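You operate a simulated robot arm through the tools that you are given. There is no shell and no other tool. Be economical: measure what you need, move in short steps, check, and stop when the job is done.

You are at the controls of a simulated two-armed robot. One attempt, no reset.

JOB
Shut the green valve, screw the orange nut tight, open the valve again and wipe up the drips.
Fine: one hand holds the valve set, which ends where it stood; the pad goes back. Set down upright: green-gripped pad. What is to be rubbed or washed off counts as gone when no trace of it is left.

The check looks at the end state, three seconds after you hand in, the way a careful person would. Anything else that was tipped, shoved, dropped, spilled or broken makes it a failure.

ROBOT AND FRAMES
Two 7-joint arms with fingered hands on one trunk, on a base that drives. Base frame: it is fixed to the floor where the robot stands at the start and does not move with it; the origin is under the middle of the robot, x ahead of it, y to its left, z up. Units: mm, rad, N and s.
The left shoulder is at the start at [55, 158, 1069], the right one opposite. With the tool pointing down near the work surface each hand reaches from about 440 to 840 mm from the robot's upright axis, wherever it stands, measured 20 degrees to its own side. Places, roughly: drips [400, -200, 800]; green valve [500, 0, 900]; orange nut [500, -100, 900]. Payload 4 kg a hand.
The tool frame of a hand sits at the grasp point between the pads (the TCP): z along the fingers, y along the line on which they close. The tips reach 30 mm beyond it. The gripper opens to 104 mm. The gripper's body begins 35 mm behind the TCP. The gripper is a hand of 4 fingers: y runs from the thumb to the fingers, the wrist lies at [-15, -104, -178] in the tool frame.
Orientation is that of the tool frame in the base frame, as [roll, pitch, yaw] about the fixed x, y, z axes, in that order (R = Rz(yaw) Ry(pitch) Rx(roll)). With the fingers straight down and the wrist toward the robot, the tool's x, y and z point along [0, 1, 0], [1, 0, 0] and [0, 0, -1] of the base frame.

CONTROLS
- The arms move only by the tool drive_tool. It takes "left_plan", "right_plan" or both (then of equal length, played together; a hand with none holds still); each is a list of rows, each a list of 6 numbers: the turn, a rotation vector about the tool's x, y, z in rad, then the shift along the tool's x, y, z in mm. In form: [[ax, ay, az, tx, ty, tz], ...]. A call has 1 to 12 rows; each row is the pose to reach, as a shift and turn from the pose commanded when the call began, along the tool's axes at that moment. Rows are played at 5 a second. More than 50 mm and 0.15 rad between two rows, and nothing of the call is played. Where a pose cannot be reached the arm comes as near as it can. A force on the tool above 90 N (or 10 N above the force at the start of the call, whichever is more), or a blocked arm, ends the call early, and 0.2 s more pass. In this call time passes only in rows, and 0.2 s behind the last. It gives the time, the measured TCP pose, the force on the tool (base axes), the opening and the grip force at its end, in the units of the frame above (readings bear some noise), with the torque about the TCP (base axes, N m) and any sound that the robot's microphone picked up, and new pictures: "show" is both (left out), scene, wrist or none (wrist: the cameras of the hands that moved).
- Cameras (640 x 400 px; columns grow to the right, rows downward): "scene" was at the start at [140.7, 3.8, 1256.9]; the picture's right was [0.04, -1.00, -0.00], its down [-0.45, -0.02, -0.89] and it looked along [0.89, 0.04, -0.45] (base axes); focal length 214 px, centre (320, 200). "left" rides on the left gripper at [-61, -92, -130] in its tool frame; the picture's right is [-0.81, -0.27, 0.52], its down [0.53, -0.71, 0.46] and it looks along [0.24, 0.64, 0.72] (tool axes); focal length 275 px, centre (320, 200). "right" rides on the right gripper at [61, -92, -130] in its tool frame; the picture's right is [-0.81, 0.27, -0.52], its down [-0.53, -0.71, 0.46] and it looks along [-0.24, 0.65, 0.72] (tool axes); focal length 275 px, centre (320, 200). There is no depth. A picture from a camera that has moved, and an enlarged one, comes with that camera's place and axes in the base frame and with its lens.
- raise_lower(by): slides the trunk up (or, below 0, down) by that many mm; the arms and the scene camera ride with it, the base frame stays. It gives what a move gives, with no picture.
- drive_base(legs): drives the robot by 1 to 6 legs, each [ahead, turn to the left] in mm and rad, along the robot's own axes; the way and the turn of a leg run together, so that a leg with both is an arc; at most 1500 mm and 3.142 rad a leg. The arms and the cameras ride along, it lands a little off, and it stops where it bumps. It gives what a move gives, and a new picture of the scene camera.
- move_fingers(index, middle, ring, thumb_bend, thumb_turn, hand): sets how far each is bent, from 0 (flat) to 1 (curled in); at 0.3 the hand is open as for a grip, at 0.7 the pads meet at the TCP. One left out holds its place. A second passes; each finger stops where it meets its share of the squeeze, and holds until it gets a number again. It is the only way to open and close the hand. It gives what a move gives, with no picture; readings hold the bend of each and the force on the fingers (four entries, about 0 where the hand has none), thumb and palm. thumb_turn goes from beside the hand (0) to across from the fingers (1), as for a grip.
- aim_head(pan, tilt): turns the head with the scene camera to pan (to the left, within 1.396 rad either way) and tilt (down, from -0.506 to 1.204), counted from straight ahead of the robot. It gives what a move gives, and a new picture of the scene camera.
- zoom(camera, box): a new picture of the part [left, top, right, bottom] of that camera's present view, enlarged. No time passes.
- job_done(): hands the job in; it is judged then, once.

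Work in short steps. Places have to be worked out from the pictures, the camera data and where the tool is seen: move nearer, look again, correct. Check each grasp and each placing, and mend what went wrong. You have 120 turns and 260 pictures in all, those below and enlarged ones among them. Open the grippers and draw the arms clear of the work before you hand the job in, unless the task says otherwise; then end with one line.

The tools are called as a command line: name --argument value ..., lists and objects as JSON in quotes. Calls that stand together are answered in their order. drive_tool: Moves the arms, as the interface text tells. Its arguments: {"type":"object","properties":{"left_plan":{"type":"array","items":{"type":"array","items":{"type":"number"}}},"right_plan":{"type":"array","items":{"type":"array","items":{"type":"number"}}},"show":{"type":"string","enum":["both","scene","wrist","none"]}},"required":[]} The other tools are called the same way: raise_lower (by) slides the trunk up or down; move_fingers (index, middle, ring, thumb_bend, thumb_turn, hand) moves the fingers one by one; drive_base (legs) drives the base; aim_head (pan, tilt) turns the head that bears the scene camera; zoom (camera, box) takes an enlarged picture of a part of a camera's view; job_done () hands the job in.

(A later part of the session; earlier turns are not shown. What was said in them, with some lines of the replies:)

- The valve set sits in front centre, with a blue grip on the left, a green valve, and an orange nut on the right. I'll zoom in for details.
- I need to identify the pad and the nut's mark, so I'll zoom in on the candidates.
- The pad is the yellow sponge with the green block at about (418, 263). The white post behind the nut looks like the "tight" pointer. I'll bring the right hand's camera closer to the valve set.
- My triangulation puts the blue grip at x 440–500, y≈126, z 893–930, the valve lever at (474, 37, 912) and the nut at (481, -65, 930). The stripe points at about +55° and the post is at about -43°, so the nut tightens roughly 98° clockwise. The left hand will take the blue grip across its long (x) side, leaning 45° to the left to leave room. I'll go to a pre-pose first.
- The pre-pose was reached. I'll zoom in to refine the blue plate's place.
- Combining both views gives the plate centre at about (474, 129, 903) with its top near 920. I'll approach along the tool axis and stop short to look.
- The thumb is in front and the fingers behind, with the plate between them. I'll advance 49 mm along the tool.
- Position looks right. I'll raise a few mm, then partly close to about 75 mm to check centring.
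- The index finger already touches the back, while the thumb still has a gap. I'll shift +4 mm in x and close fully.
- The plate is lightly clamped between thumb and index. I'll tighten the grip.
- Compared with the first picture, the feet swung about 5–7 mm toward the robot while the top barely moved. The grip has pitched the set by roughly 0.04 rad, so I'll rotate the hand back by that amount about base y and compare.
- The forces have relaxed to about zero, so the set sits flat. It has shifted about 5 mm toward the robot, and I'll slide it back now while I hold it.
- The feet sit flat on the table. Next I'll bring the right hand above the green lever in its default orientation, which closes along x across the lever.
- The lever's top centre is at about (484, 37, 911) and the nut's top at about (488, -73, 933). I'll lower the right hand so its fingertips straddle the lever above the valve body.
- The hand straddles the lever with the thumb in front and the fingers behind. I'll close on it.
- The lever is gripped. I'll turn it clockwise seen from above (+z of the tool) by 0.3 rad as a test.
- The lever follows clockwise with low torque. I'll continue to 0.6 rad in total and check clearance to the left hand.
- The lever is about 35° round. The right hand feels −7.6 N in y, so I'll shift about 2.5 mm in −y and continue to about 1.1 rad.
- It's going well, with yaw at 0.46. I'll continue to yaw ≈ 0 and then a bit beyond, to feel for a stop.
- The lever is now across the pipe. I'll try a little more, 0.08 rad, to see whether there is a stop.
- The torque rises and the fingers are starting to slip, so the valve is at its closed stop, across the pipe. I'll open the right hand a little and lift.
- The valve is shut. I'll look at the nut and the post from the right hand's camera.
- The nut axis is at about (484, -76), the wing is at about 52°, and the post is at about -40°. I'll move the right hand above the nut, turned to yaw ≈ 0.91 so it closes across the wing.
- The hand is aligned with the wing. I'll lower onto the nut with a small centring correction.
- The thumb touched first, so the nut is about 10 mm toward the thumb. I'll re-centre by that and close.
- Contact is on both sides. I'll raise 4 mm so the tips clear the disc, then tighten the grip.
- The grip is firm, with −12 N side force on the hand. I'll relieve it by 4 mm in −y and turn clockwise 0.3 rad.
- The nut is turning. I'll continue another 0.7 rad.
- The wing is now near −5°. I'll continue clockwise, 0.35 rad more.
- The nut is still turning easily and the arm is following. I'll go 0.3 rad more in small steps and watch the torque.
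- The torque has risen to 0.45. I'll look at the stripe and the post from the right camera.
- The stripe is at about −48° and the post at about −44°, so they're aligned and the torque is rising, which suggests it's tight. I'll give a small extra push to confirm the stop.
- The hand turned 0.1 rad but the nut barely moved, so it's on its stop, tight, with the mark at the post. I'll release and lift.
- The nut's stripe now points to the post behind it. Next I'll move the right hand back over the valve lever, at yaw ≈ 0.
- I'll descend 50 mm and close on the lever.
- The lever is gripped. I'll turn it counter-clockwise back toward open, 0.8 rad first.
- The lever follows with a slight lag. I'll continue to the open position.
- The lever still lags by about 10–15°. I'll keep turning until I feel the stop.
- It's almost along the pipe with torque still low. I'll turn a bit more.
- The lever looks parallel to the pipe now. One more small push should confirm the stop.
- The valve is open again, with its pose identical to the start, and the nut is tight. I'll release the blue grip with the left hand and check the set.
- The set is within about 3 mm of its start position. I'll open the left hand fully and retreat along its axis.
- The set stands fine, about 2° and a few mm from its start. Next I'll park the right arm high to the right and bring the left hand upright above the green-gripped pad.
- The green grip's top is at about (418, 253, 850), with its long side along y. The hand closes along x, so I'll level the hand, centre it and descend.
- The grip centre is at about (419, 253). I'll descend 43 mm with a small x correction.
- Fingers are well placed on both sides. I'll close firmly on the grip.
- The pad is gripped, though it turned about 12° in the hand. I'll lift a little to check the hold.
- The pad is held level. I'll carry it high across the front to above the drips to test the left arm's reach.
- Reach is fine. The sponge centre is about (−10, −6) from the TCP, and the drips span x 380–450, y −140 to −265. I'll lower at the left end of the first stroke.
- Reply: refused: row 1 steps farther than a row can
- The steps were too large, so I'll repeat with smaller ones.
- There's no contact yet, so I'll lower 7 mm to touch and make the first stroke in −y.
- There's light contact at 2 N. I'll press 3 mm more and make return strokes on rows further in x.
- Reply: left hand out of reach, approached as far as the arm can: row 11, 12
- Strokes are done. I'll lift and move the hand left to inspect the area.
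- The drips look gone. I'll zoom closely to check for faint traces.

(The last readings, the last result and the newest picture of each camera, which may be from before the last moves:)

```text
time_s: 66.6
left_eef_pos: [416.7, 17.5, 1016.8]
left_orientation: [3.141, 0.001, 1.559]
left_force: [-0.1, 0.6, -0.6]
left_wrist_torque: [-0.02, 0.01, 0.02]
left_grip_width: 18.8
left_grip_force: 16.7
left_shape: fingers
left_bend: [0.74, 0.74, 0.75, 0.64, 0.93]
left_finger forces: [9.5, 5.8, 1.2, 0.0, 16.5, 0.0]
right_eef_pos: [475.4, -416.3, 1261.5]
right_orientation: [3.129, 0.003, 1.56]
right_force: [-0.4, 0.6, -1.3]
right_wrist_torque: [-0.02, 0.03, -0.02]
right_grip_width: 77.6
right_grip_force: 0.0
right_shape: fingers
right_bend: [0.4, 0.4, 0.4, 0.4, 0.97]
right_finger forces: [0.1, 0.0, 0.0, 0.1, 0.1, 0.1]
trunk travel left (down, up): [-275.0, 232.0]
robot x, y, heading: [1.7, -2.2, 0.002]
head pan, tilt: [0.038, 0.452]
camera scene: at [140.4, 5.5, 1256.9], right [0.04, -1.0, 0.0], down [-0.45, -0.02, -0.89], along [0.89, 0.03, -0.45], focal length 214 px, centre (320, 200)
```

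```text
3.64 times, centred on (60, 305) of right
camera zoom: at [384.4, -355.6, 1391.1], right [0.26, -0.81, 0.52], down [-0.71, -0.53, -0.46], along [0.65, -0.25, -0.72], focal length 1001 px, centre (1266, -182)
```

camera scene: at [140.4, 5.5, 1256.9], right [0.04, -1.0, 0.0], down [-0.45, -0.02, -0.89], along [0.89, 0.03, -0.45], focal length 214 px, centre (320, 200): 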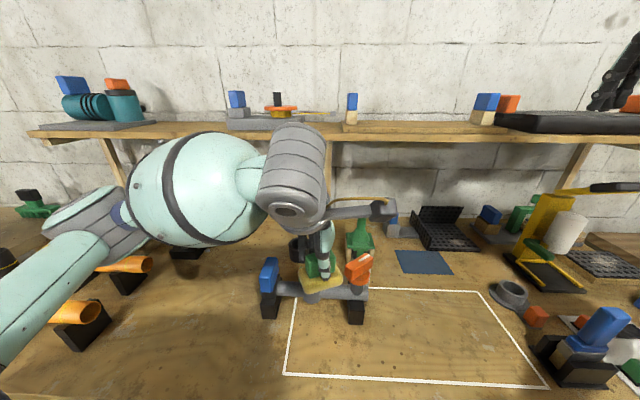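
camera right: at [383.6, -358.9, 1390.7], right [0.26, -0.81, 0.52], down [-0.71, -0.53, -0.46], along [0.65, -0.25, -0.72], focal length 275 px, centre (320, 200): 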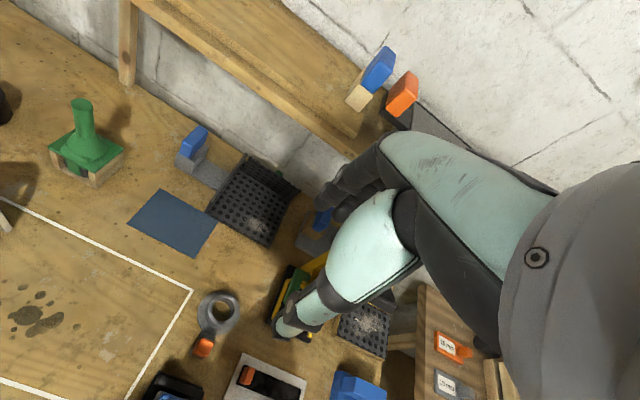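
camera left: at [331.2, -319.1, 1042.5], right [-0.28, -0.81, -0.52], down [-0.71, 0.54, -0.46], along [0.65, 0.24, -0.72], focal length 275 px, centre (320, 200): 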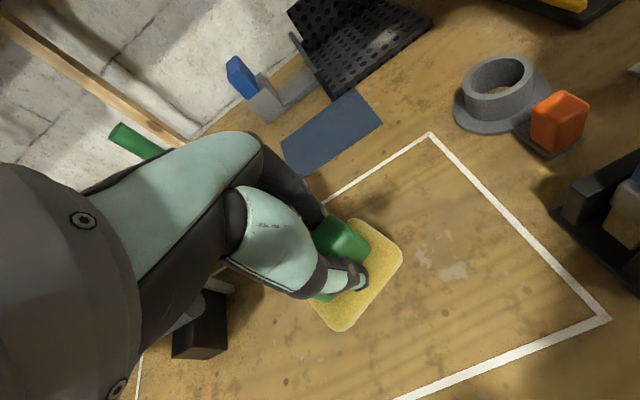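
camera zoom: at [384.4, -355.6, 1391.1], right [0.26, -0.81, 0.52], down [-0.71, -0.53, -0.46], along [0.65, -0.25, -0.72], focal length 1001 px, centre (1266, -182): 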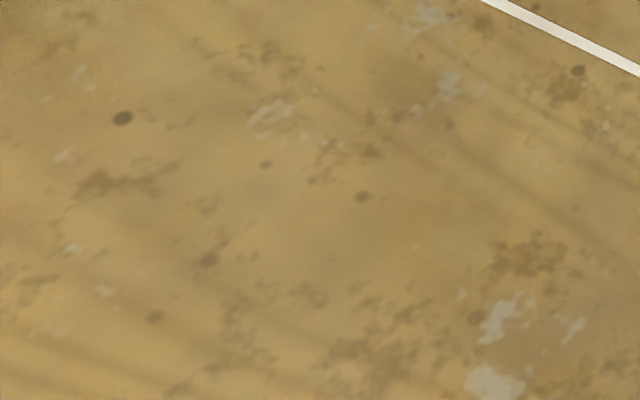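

A few faint spots remain near former drip places. They may be wood knots, but I'll make a second, wider wipe to be sure.

drive_tool --left_plan '[[0, 0, 0, -40, -8, 10], [0, 0, 0, -80, -16, 25], [0, 0, 0, -120, -30, 45], [0, 0, 0, -142, -34, 80], [0, 0, 0, -142, -34, 115], [0, 0, 0, -142, -34, 145], [0, 0, 0, -142, -34, 162]]' --show "none"

drive_tool --left_plan '[[0, 0, 0, -30, 0, 2], [0, 0, 0, -65, 0, 2], [0, 0, 0, -100, 0, 2], [0, 0, 0, -135, 0, 2], [0, 0, 0, -135, 20, 2], [0, 0, 0, -100, 20, 2], [0, 0, 0, -65, 20, 2], [0, 0, 0, -30, 20, 2], [0, 0, 0, 0, 20, 2], [0, 0, 0, 0, 40, 2], [0, 0, 0, -45, 40, 2], [0, 0, 0, -90, 40, 2]]' --show "none"

drive_tool --left_plan '[[0, 0, 0, -45, 0, 0], [0, 0, 0, -45, 20, 0], [0, 0, 0, 0, 20, 0], [0, 0, 0, 45, 20, 0], [0, 0, 0, 90, 20, 0], [0, 0, 0, 70, 38, 0], [0, 0, 0, 30, 38, 0], [0, 0, 0, 0, 38, 0], [0, 0, 0, -40, 38, 0], [0, 0, 0, -40, 25, 0], [0, 0, 0, 0, 25, 0], [0, 0, 0, 40, 20, 0]]' --show "wrist"

```text
time_s: 68.2
left_eef_pos: [380.7, -126.3, 855.2]
left_orientation: [3.139, 0.0, 1.56]
left_force: [-0.4, -0.1, 5.0]
left_wrist_torque: [-0.06, 0.15, 0.0]
left_grip_width: 18.8
left_grip_force: 18.7
left_shape: fingers
left_bend: [0.74, 0.74, 0.75, 0.64, 0.93]
left_finger forces: [9.6, 5.5, 1.3, 0.1, 20.3, 0.0]
right_eef_pos: [476.0, -418.5, 1261.6]
right_orientation: [3.13, 0.001, 1.561]
right_force: [-0.2, -0.3, 0.5]
right_wrist_torque: [-0.02, -0.04, -0.01]
right_grip_width: 77.8
right_grip_force: 0.1
right_shape: fingers
right_bend: [0.4, 0.4, 0.4, 0.4, 0.97]
right_finger forces: [0.0, 0.0, 0.1, 0.1, 0.1, 0.0]
trunk travel left (down, up): [-275.0, 232.0]
robot x, y, heading: [-2.7, -5.4, -0.001]
head pan, tilt: [0.038, 0.452]
```

```text
time_s: 70.8
left_eef_pos: [418.2, -218.1, 854.5]
left_orientation: [3.138, 0.003, 1.558]
left_force: [0.0, 6.6, 23.8]
left_wrist_torque: [0.13, 0.68, -0.25]
left_grip_width: 18.9
left_grip_force: 28.2
left_shape: fingers
left_bend: [0.74, 0.74, 0.75, 0.62, 0.96]
left_finger forces: [8.1, 6.9, 5.4, 0.0, 36.4, 0.0]
right_eef_pos: [472.5, -418.1, 1262.0]
right_orientation: [3.13, 0.002, 1.562]
right_force: [-0.5, -1.5, -0.5]
right_wrist_torque: [0.04, -0.02, -0.01]
right_grip_width: 77.6
right_grip_force: 0.1
right_shape: fingers
right_bend: [0.4, 0.4, 0.4, 0.4, 0.97]
right_finger forces: [0.1, 0.0, 0.1, 0.0, 0.0, 0.1]
trunk travel left (down, up): [-275.0, 232.0]
robot x, y, heading: [-3.5, 1.1, 0.004]
head pan, tilt: [0.038, 0.452]
```

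```text
time_s: 73.4
left_eef_pos: [439.2, -178.7, 852.4]
left_orientation: [3.139, 0.0, 1.56]
left_force: [-0.6, -8.8, 21.0]
left_wrist_torque: [-0.49, 0.38, 0.12]
left_grip_width: 19.1
left_grip_force: 25.3
left_shape: fingers
left_bend: [0.74, 0.74, 0.75, 0.67, 0.89]
left_finger forces: [11.3, 3.0, 0.0, 0.0, 37.0, 0.0]
right_eef_pos: [475.3, -418.2, 1261.3]
right_orientation: [3.131, 0.002, 1.561]
right_force: [-1.1, 0.3, -0.1]
right_wrist_torque: [0.0, 0.0, 0.01]
right_grip_width: 77.5
right_grip_force: 0.1
right_shape: fingers
right_bend: [0.4, 0.4, 0.4, 0.4, 0.97]
right_finger forces: [0.0, 0.0, 0.1, 0.0, 0.1, 0.0]
trunk travel left (down, up): [-275.0, 232.0]
robot x, y, heading: [-2.5, 1.0, 0.002]
head pan, tilt: [0.038, 0.452]
camera left: at [347.1, -237.1, 984.1], right [-0.28, -0.81, -0.52], down [-0.71, 0.54, -0.46], along [0.65, 0.23, -0.72], focal length 275 px, centre (320, 200)
```

left: 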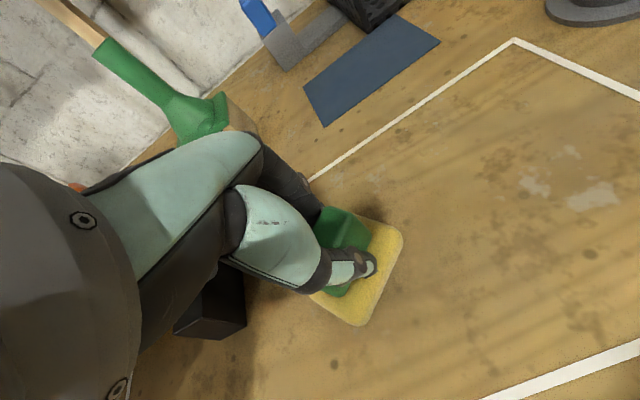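

I wiped with about 20 N. Next I'll lift and move left to inspect.

drive_tool --left_plan '[[0, 0, 0, 0, -10, -35], [0, 0, 0, 0, -20, -75], [0, 0, 0, 10, -25, -120], [0, 0, 0, 40, -25, -155], [0, 0, 0, 85, -25, -160], [0, 0, 0, 130, -25, -160], [0, 0, 0, 175, -25, -160], [0, 0, 0, 220, -25, -160]]' --show "scene"

zoom --camera "scene" --box '[385, 310, 465, 365]'

zoom --camera "scene" --box '[240, 200, 400, 340]'

```text
time_s: 75.2
left_eef_pos: [417.7, 46.1, 1012.1]
left_orientation: [3.139, 0.0, 1.56]
left_force: [0.4, -0.3, -0.4]
left_wrist_torque: [-0.05, -0.01, -0.02]
left_grip_width: 18.8
left_grip_force: 17.3
left_shape: fingers
left_bend: [0.74, 0.74, 0.75, 0.65, 0.91]
left_finger forces: [9.5, 7.7, 0.0, 0.0, 18.5, 0.0]
right_eef_pos: [476.8, -416.3, 1261.9]
right_orientation: [3.129, 0.002, 1.56]
right_force: [0.6, -0.3, -0.4]
right_wrist_torque: [-0.02, -0.04, -0.05]
right_grip_width: 77.7
right_grip_force: 0.1
right_shape: fingers
right_bend: [0.4, 0.4, 0.4, 0.4, 0.97]
right_finger forces: [0.1, 0.0, 0.0, 0.0, 0.1, 0.0]
trunk travel left (down, up): [-275.0, 232.0]
robot x, y, heading: [-2.1, -1.5, 0.001]
head pan, tilt: [0.038, 0.452]
camera scene: at [140.5, 5.6, 1256.9], right [0.04, -1.0, 0.0], down [-0.45, -0.02, -0.89], along [0.89, 0.03, -0.45], focal length 214 px, centre (320, 200)
```

scene: 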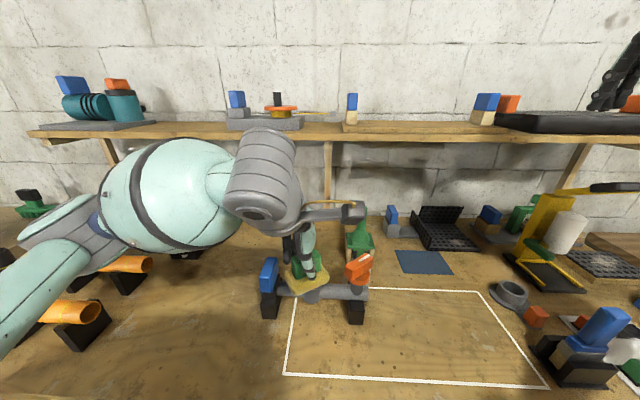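

```text
7.27 times, centred on (425, 338) of scene
camera zoom: at [140.5, 5.6, 1256.9], right [0.04, -1.0, 0.0], down [-0.45, -0.02, -0.89], along [0.89, 0.03, -0.45], focal length 1560 px, centre (-444, -800)
```

zoom: 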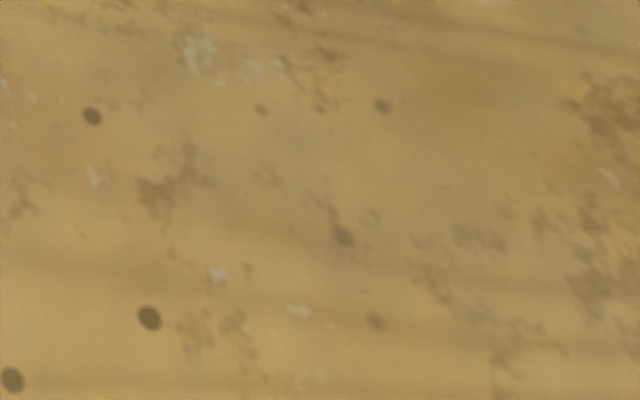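

```text
2.86 times, centred on (320, 270) of scene
camera zoom: at [140.5, 5.6, 1256.9], right [0.04, -1.0, 0.0], down [-0.45, -0.02, -0.89], along [0.89, 0.03, -0.45], focal length 613 px, centre (320, 0)
```

zoom: 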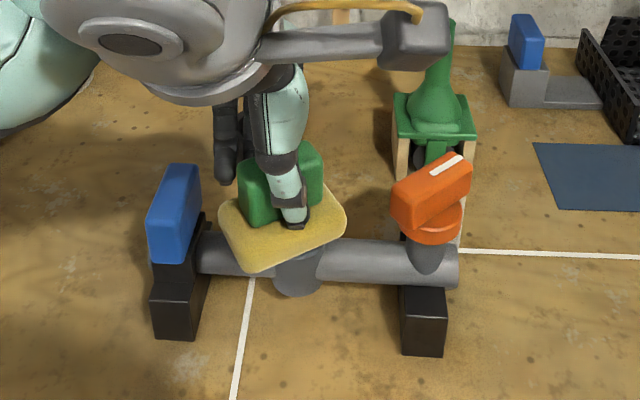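

The spots are identical before and after, so they are wood texture and the drips are gone. The pad is yawed about 0.5 rad in the hand, so I'll return to its place with a compensating hand turn and check before lowering.

drive_tool --left_plan '[[0, 0, 0.08, 36, 2, 0], [0, 0, 0.16, 72, 4, 0], [0, 0, 0.24, 108, 6, 0], [0, 0, 0.32, 144, 8, 5], [0, 0, 0.4, 180, 11, 10], [0, 0, 0.48, 211, 13, 20], [0, 0, 0.48, 211, 13, 60], [0, 0, 0.48, 211, 13, 100]]' --show "both"

zoom --camera "left" --box '[260, 180, 440, 360]'

zoom --camera "scene" --box '[130, 230, 270, 350]'

```text
time_s: 77.0
left_eef_pos: [434.3, 256.1, 912.3]
left_orientation: [3.141, -0.002, 1.081]
left_force: [-0.4, -1.1, -0.6]
left_wrist_torque: [0.03, -0.02, -0.03]
left_grip_width: 18.9
left_grip_force: 17.5
left_shape: fingers
left_bend: [0.74, 0.74, 0.75, 0.65, 0.92]
left_finger forces: [9.5, 7.4, 0.0, 0.0, 17.8, 0.0]
right_eef_pos: [477.2, -416.7, 1260.2]
right_orientation: [3.13, 0.001, 1.561]
right_force: [0.2, 0.1, 0.2]
right_wrist_torque: [-0.02, -0.02, -0.02]
right_grip_width: 77.4
right_grip_force: 0.0
right_shape: fingers
right_bend: [0.4, 0.4, 0.4, 0.4, 0.97]
right_finger forces: [0.0, 0.0, 0.0, 0.1, 0.1, 0.0]
trunk travel left (down, up): [-275.0, 232.0]
robot x, y, heading: [-0.8, -1.6, -0.003]
head pan, tilt: [0.038, 0.452]
camera scene: at [140.5, 4.4, 1256.9], right [0.04, -1.0, 0.0], down [-0.45, -0.02, -0.89], along [0.89, 0.03, -0.45], focal length 214 px, centre (320, 200)
camera left: at [325.3, 244.9, 1043.0], right [-0.62, -0.58, -0.52], down [-0.38, 0.81, -0.45], along [0.68, -0.09, -0.72], focal length 275 px, centre (320, 200)
```

scene: 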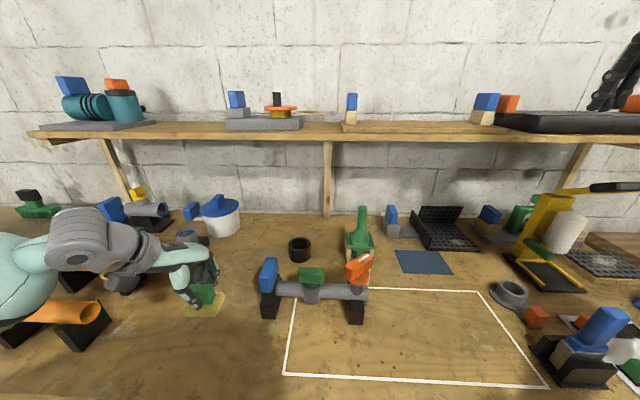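
left: 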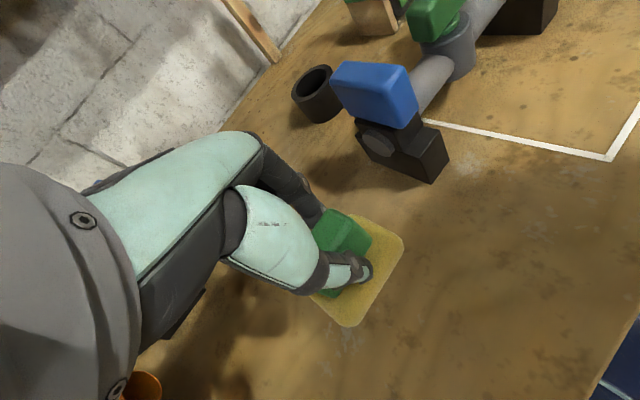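

```text
2.22 times, centred on (350, 270) of left
camera zoom: at [325.3, 244.9, 1043.0], right [-0.62, -0.58, -0.52], down [-0.38, 0.81, -0.45], along [0.68, -0.09, -0.72], focal length 612 px, centre (253, 44)
```

zoom: 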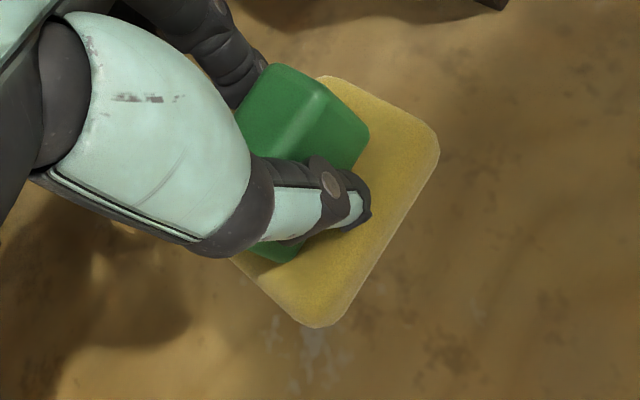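

```text
3.33 times, centred on (200, 290) of scene
camera zoom: at [140.5, 4.4, 1256.9], right [0.04, -1.0, 0.0], down [-0.45, -0.02, -0.89], along [0.89, 0.03, -0.45], focal length 715 px, centre (720, -100)
```

zoom: 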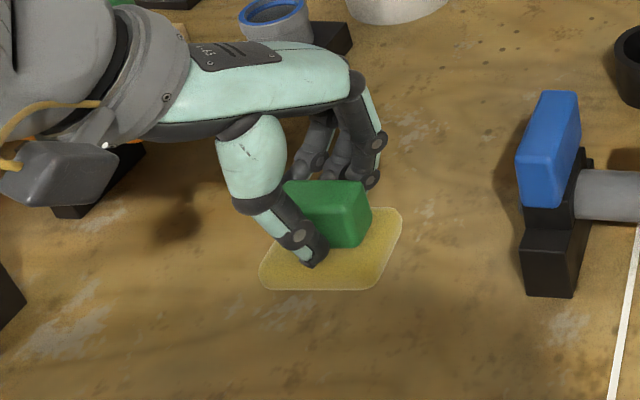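

The sponge is aligned with the table axes and about (+10, −2) mm off its original place. I'll correct and lower to the table.

drive_tool --left_plan '[[0, 0, 0, -2.9, -9.8, 20], [0, 0, 0, -2.9, -9.8, 40], [0, 0, 0, -2.9, -9.8, 52], [0, 0, 0, -2.9, -9.8, 56]]' --show "none"

zoom --camera "scene" --box '[170, 290, 250, 350]'

```text
time_s: 78.0
left_eef_pos: [423.4, 258.4, 856.5]
left_orientation: [-3.14, -0.001, 1.081]
left_force: [0.6, 0.1, -0.8]
left_wrist_torque: [0.02, -0.02, -0.01]
left_grip_width: 18.8
left_grip_force: 17.2
left_shape: fingers
left_bend: [0.74, 0.74, 0.75, 0.65, 0.92]
left_finger forces: [9.5, 7.4, 0.0, 0.0, 17.7, 0.0]
right_eef_pos: [476.7, -418.3, 1260.3]
right_orientation: [3.129, 0.001, 1.559]
right_force: [-0.4, -0.8, 0.8]
right_wrist_torque: [0.01, -0.05, 0.01]
right_grip_width: 77.7
right_grip_force: 0.0
right_shape: fingers
right_bend: [0.4, 0.4, 0.4, 0.4, 0.97]
right_finger forces: [0.1, 0.0, 0.0, 0.1, 0.0, 0.0]
trunk travel left (down, up): [-275.0, 232.0]
robot x, y, heading: [0.6, -1.1, -0.001]
head pan, tilt: [0.038, 0.452]
```

```text
6.67 times, centred on (210, 320) of scene
camera zoom: at [140.3, 3.9, 1256.9], right [0.04, -1.0, 0.0], down [-0.45, -0.02, -0.89], along [0.89, 0.04, -0.45], focal length 1430 px, centre (1053, -600)
```

zoom: 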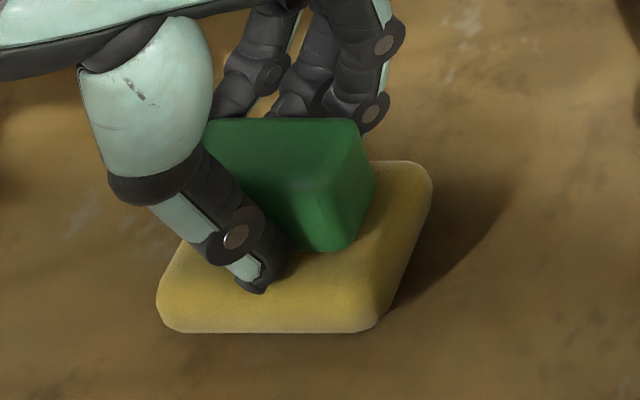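

It matches the original picture within a few pixels. I'll lower to firm contact.

drive_tool --left_plan '[[0, 0, 0, 0, -1, 2], [0, 0, 0, 0, -1, 4]]' --show "none"

zoom --camera "scene" --box '[170, 290, 250, 350]'

```text
time_s: 78.6
left_eef_pos: [422.3, 256.8, 856.0]
left_orientation: [3.138, -0.003, 1.081]
left_force: [0.1, 2.4, 10.9]
left_wrist_torque: [0.02, 0.3, -0.02]
left_grip_width: 18.9
left_grip_force: 22.6
left_shape: fingers
left_bend: [0.74, 0.74, 0.75, 0.65, 0.92]
left_finger forces: [9.8, 7.9, 0.0, 0.1, 27.3, 0.0]
right_eef_pos: [475.3, -418.8, 1260.6]
right_orientation: [3.131, 0.0, 1.561]
right_force: [-0.3, 0.1, 0.3]
right_wrist_torque: [-0.01, -0.01, 0.0]
right_grip_width: 77.7
right_grip_force: 0.1
right_shape: fingers
right_bend: [0.4, 0.4, 0.4, 0.4, 0.97]
right_finger forces: [0.1, 0.0, 0.0, 0.0, 0.1, 0.1]
trunk travel left (down, up): [-275.0, 232.0]
robot x, y, heading: [-1.9, -0.6, 0.001]
head pan, tilt: [0.038, 0.452]
```

```text
6.67 times, centred on (210, 320) of scene
camera zoom: at [139.5, 3.5, 1257.1], right [0.04, -1.0, 0.0], down [-0.45, -0.02, -0.89], along [0.89, 0.04, -0.45], focal length 1430 px, centre (1053, -600)
```

zoom: 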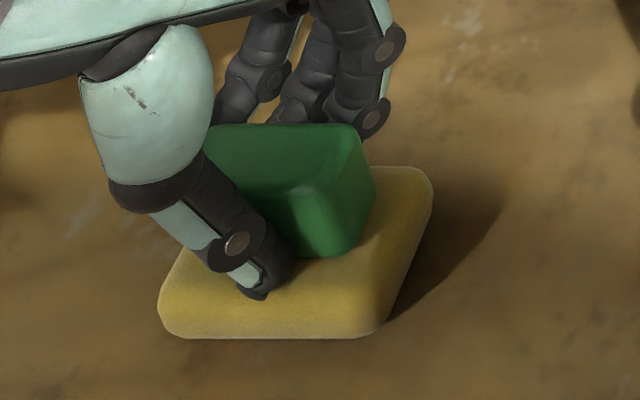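

The pad is on the table, matching the original view. I'll relieve the pressure and open.

drive_tool --left_plan '[[0, 0, 0, 0, 0, -2.5]]' --show "none"

move_fingers --hand "left" --index 0.38 --middle 0.38 --ring 0.38 --thumb_bend 0.38

zoom --camera "scene" --box '[170, 290, 250, 350]'

```text
time_s: 79.0
left_eef_pos: [422.3, 257.0, 854.7]
left_orientation: [-3.14, 0.001, 1.081]
left_force: [0.4, 1.1, 0.5]
left_wrist_torque: [0.05, 0.01, 0.01]
left_grip_width: 18.7
left_grip_force: 17.4
left_shape: fingers
left_bend: [0.74, 0.74, 0.75, 0.65, 0.92]
left_finger forces: [9.7, 7.6, 0.0, 0.0, 18.3, 0.0]
right_eef_pos: [476.5, -417.9, 1259.5]
right_orientation: [3.131, 0.002, 1.56]
right_force: [-0.3, 0.5, 0.6]
right_wrist_torque: [0.04, -0.01, -0.03]
right_grip_width: 77.6
right_grip_force: 0.2
right_shape: fingers
right_bend: [0.4, 0.4, 0.4, 0.4, 0.97]
right_finger forces: [0.0, 0.1, 0.1, 0.0, 0.0, 0.0]
trunk travel left (down, up): [-275.0, 232.0]
robot x, y, heading: [1.4, 0.7, -0.002]
head pan, tilt: [0.038, 0.452]
```

```text
time_s: 80.0
left_eef_pos: [421.3, 256.8, 854.2]
left_orientation: [-3.141, 0.0, 1.079]
left_force: [-0.4, -0.1, -0.4]
left_wrist_torque: [0.01, -0.03, 0.0]
left_grip_width: 82.8
left_grip_force: 0.0
left_shape: fingers
left_bend: [0.38, 0.38, 0.38, 0.38, 0.97]
left_finger forces: [0.1, 0.1, 0.1, 0.0, 0.0, 0.0]
right_eef_pos: [474.9, -418.0, 1259.3]
right_orientation: [3.132, 0.003, 1.561]
right_force: [-0.5, 0.0, -0.4]
right_wrist_torque: [-0.03, -0.01, 0.0]
right_grip_width: 77.7
right_grip_force: 0.0
right_shape: fingers
right_bend: [0.4, 0.4, 0.4, 0.4, 0.97]
right_finger forces: [0.1, 0.0, 0.0, 0.1, 0.0, 0.0]
trunk travel left (down, up): [-275.0, 232.0]
robot x, y, heading: [0.5, -4.7, -0.002]
head pan, tilt: [0.038, 0.452]
```

```text
6.67 times, centred on (210, 320) of scene
camera zoom: at [140.6, 3.8, 1256.9], right [0.04, -1.0, 0.0], down [-0.45, -0.02, -0.89], along [0.89, 0.04, -0.45], focal length 1430 px, centre (1053, -600)
```

zoom: 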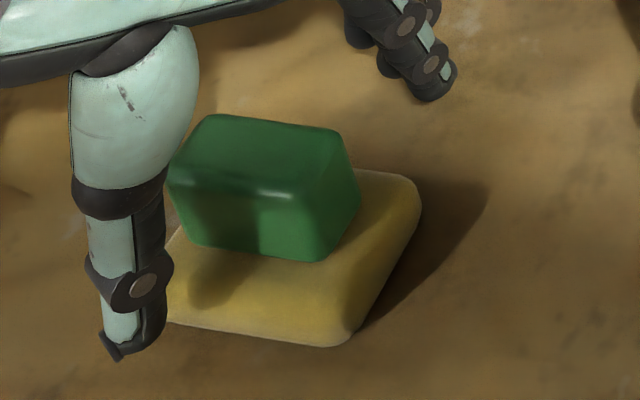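

The pad stands upright in its place, within a few mm and degrees. I'll lift the left hand straight up and retract.

drive_tool --left_plan '[[0, 0, 0, 0, 0, -25], [0, 0, 0, 0, 0, -55], [0, 0, 0, 0, 0, -95], [0, 0, 0, 10, 0, -140], [0, 0, 0, 20, 0, -185], [0, 0, 0, 40, 0, -230], [0, 0, 0, 50, 0, -270]]' --show "scene"

zoom --camera "scene" --box '[170, 290, 250, 350]'

zoom --camera "scene" --box '[240, 200, 400, 340]'

zoom --camera "scene" --box '[330, 260, 550, 390]'

```text
time_s: 81.6
left_eef_pos: [446.2, 300.4, 1126.1]
left_orientation: [-3.141, -0.002, 1.081]
left_force: [-0.1, -0.5, 0.6]
left_wrist_torque: [0.0, -0.03, -0.01]
left_grip_width: 82.6
left_grip_force: 0.0
left_shape: fingers
left_bend: [0.38, 0.38, 0.38, 0.38, 0.97]
left_finger forces: [0.1, 0.1, 0.0, 0.0, 0.1, 0.0]
right_eef_pos: [477.3, -419.0, 1261.0]
right_orientation: [3.129, 0.0, 1.56]
right_force: [0.0, -0.1, 0.5]
right_wrist_torque: [0.02, 0.01, 0.02]
right_grip_width: 77.8
right_grip_force: 0.0
right_shape: fingers
right_bend: [0.4, 0.4, 0.4, 0.4, 0.97]
right_finger forces: [0.0, 0.0, 0.0, 0.0, 0.0, 0.0]
trunk travel left (down, up): [-275.0, 232.0]
robot x, y, heading: [-1.5, -0.1, -0.001]
head pan, tilt: [0.038, 0.452]
camera scene: at [140.6, 3.1, 1256.9], right [0.04, -1.0, 0.0], down [-0.45, -0.02, -0.89], along [0.89, 0.04, -0.45], focal length 214 px, centre (320, 200)
```

scene: 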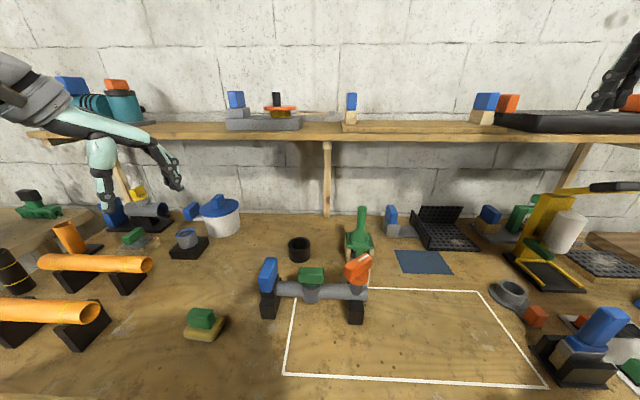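

```text
6.67 times, centred on (210, 320) of scene
camera zoom: at [140.6, 3.1, 1256.9], right [0.04, -1.0, 0.0], down [-0.45, -0.02, -0.89], along [0.89, 0.04, -0.45], focal length 1430 px, centre (1053, -600)
```

zoom: 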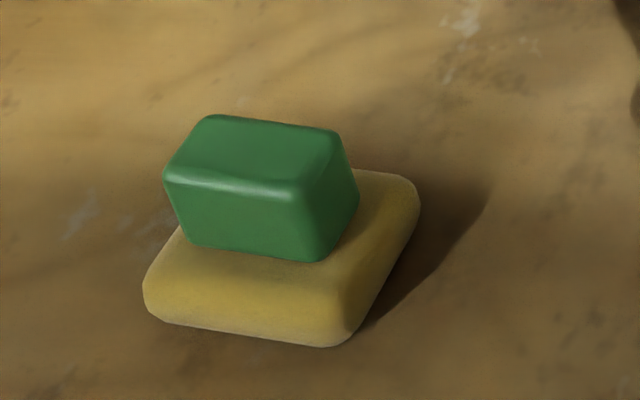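

```text
2.86 times, centred on (320, 270) of scene
camera zoom: at [140.6, 3.1, 1256.9], right [0.04, -1.0, 0.0], down [-0.45, -0.02, -0.89], along [0.89, 0.04, -0.45], focal length 613 px, centre (320, 0)
```

zoom: 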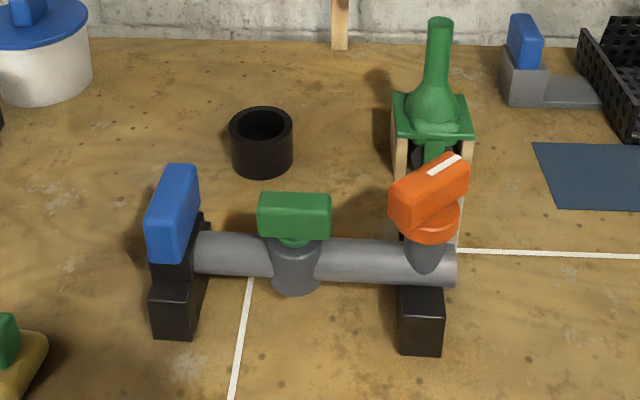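

```text
2.91 times, centred on (440, 325) of scene
camera zoom: at [140.6, 3.1, 1256.9], right [0.04, -1.0, 0.0], down [-0.45, -0.02, -0.89], along [0.89, 0.04, -0.45], focal length 624 px, centre (-29, -164)
```

zoom: 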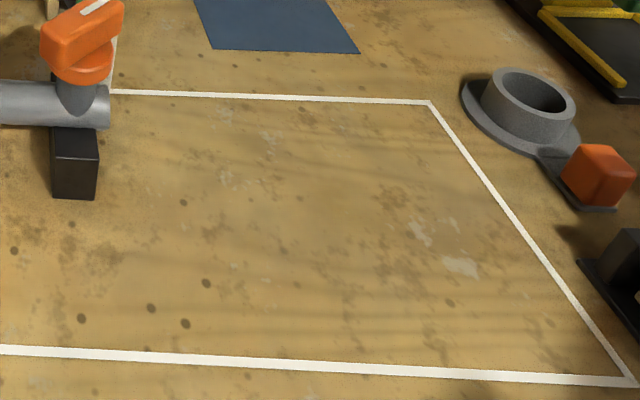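

Everything is in place: the valve is open, the nut is tight with its mark at the post, the drips are gone, and the pad is back upright. I'll open both hands fully and hand in.

move_fingers --hand "left" --index 0.3 --middle 0.3 --ring 0.3 --thumb_bend 0.3

move_fingers --hand "right" --index 0.3 --middle 0.3 --ring 0.3 --thumb_bend 0.3

job_done

```text
time_s: 82.6
left_eef_pos: [445.6, 301.9, 1125.7]
left_orientation: [-3.141, -0.002, 1.082]
left_force: [0.1, 0.4, -0.4]
left_wrist_torque: [-0.01, -0.01, -0.02]
left_grip_width: 102.9
left_grip_force: 0.1
left_shape: fingers
left_bend: [0.3, 0.3, 0.3, 0.3, 0.97]
left_finger forces: [0.0, 0.1, 0.1, 0.1, 0.0, 0.1]
right_eef_pos: [475.5, -418.5, 1260.4]
right_orientation: [3.129, 0.002, 1.561]
right_force: [0.3, 0.0, -0.3]
right_wrist_torque: [-0.01, 0.02, -0.01]
right_grip_width: 77.3
right_grip_force: 0.0
right_shape: fingers
right_bend: [0.4, 0.4, 0.4, 0.4, 0.97]
right_finger forces: [0.0, 0.0, 0.0, 0.0, 0.2, 0.0]
trunk travel left (down, up): [-275.0, 232.0]
robot x, y, heading: [1.9, 1.9, 0.005]
head pan, tilt: [0.038, 0.452]
```

```text
time_s: 83.6
left_eef_pos: [446.1, 300.6, 1125.9]
left_orientation: [3.141, -0.002, 1.083]
left_force: [-0.3, 0.1, 0.3]
left_wrist_torque: [0.0, -0.02, 0.0]
left_grip_width: 103.0
left_grip_force: 0.0
left_shape: fingers
left_bend: [0.3, 0.3, 0.3, 0.3, 0.97]
left_finger forces: [0.0, 0.1, 0.0, 0.0, 0.0, 0.0]
right_eef_pos: [475.6, -417.8, 1260.2]
right_orientation: [3.129, 0.002, 1.56]
right_force: [-0.7, -0.5, 0.7]
right_wrist_torque: [0.01, -0.04, 0.0]
right_grip_width: 102.7
right_grip_force: 0.1
right_shape: fingers
right_bend: [0.3, 0.3, 0.3, 0.3, 0.97]
right_finger forces: [0.0, 0.0, 0.0, 0.0, 0.1, 0.0]
trunk travel left (down, up): [-275.0, 232.0]
robot x, y, heading: [-0.8, -2.9, 0.003]
head pan, tilt: [0.038, 0.452]
```

```text
The job is handed in.
```

I shut the valve, tightened the nut to its stop, opened the valve again and wiped up the drips; the valve set ended about 2° and 4 mm from where it stood, and the pad is back upright within a few mm and about 7°.
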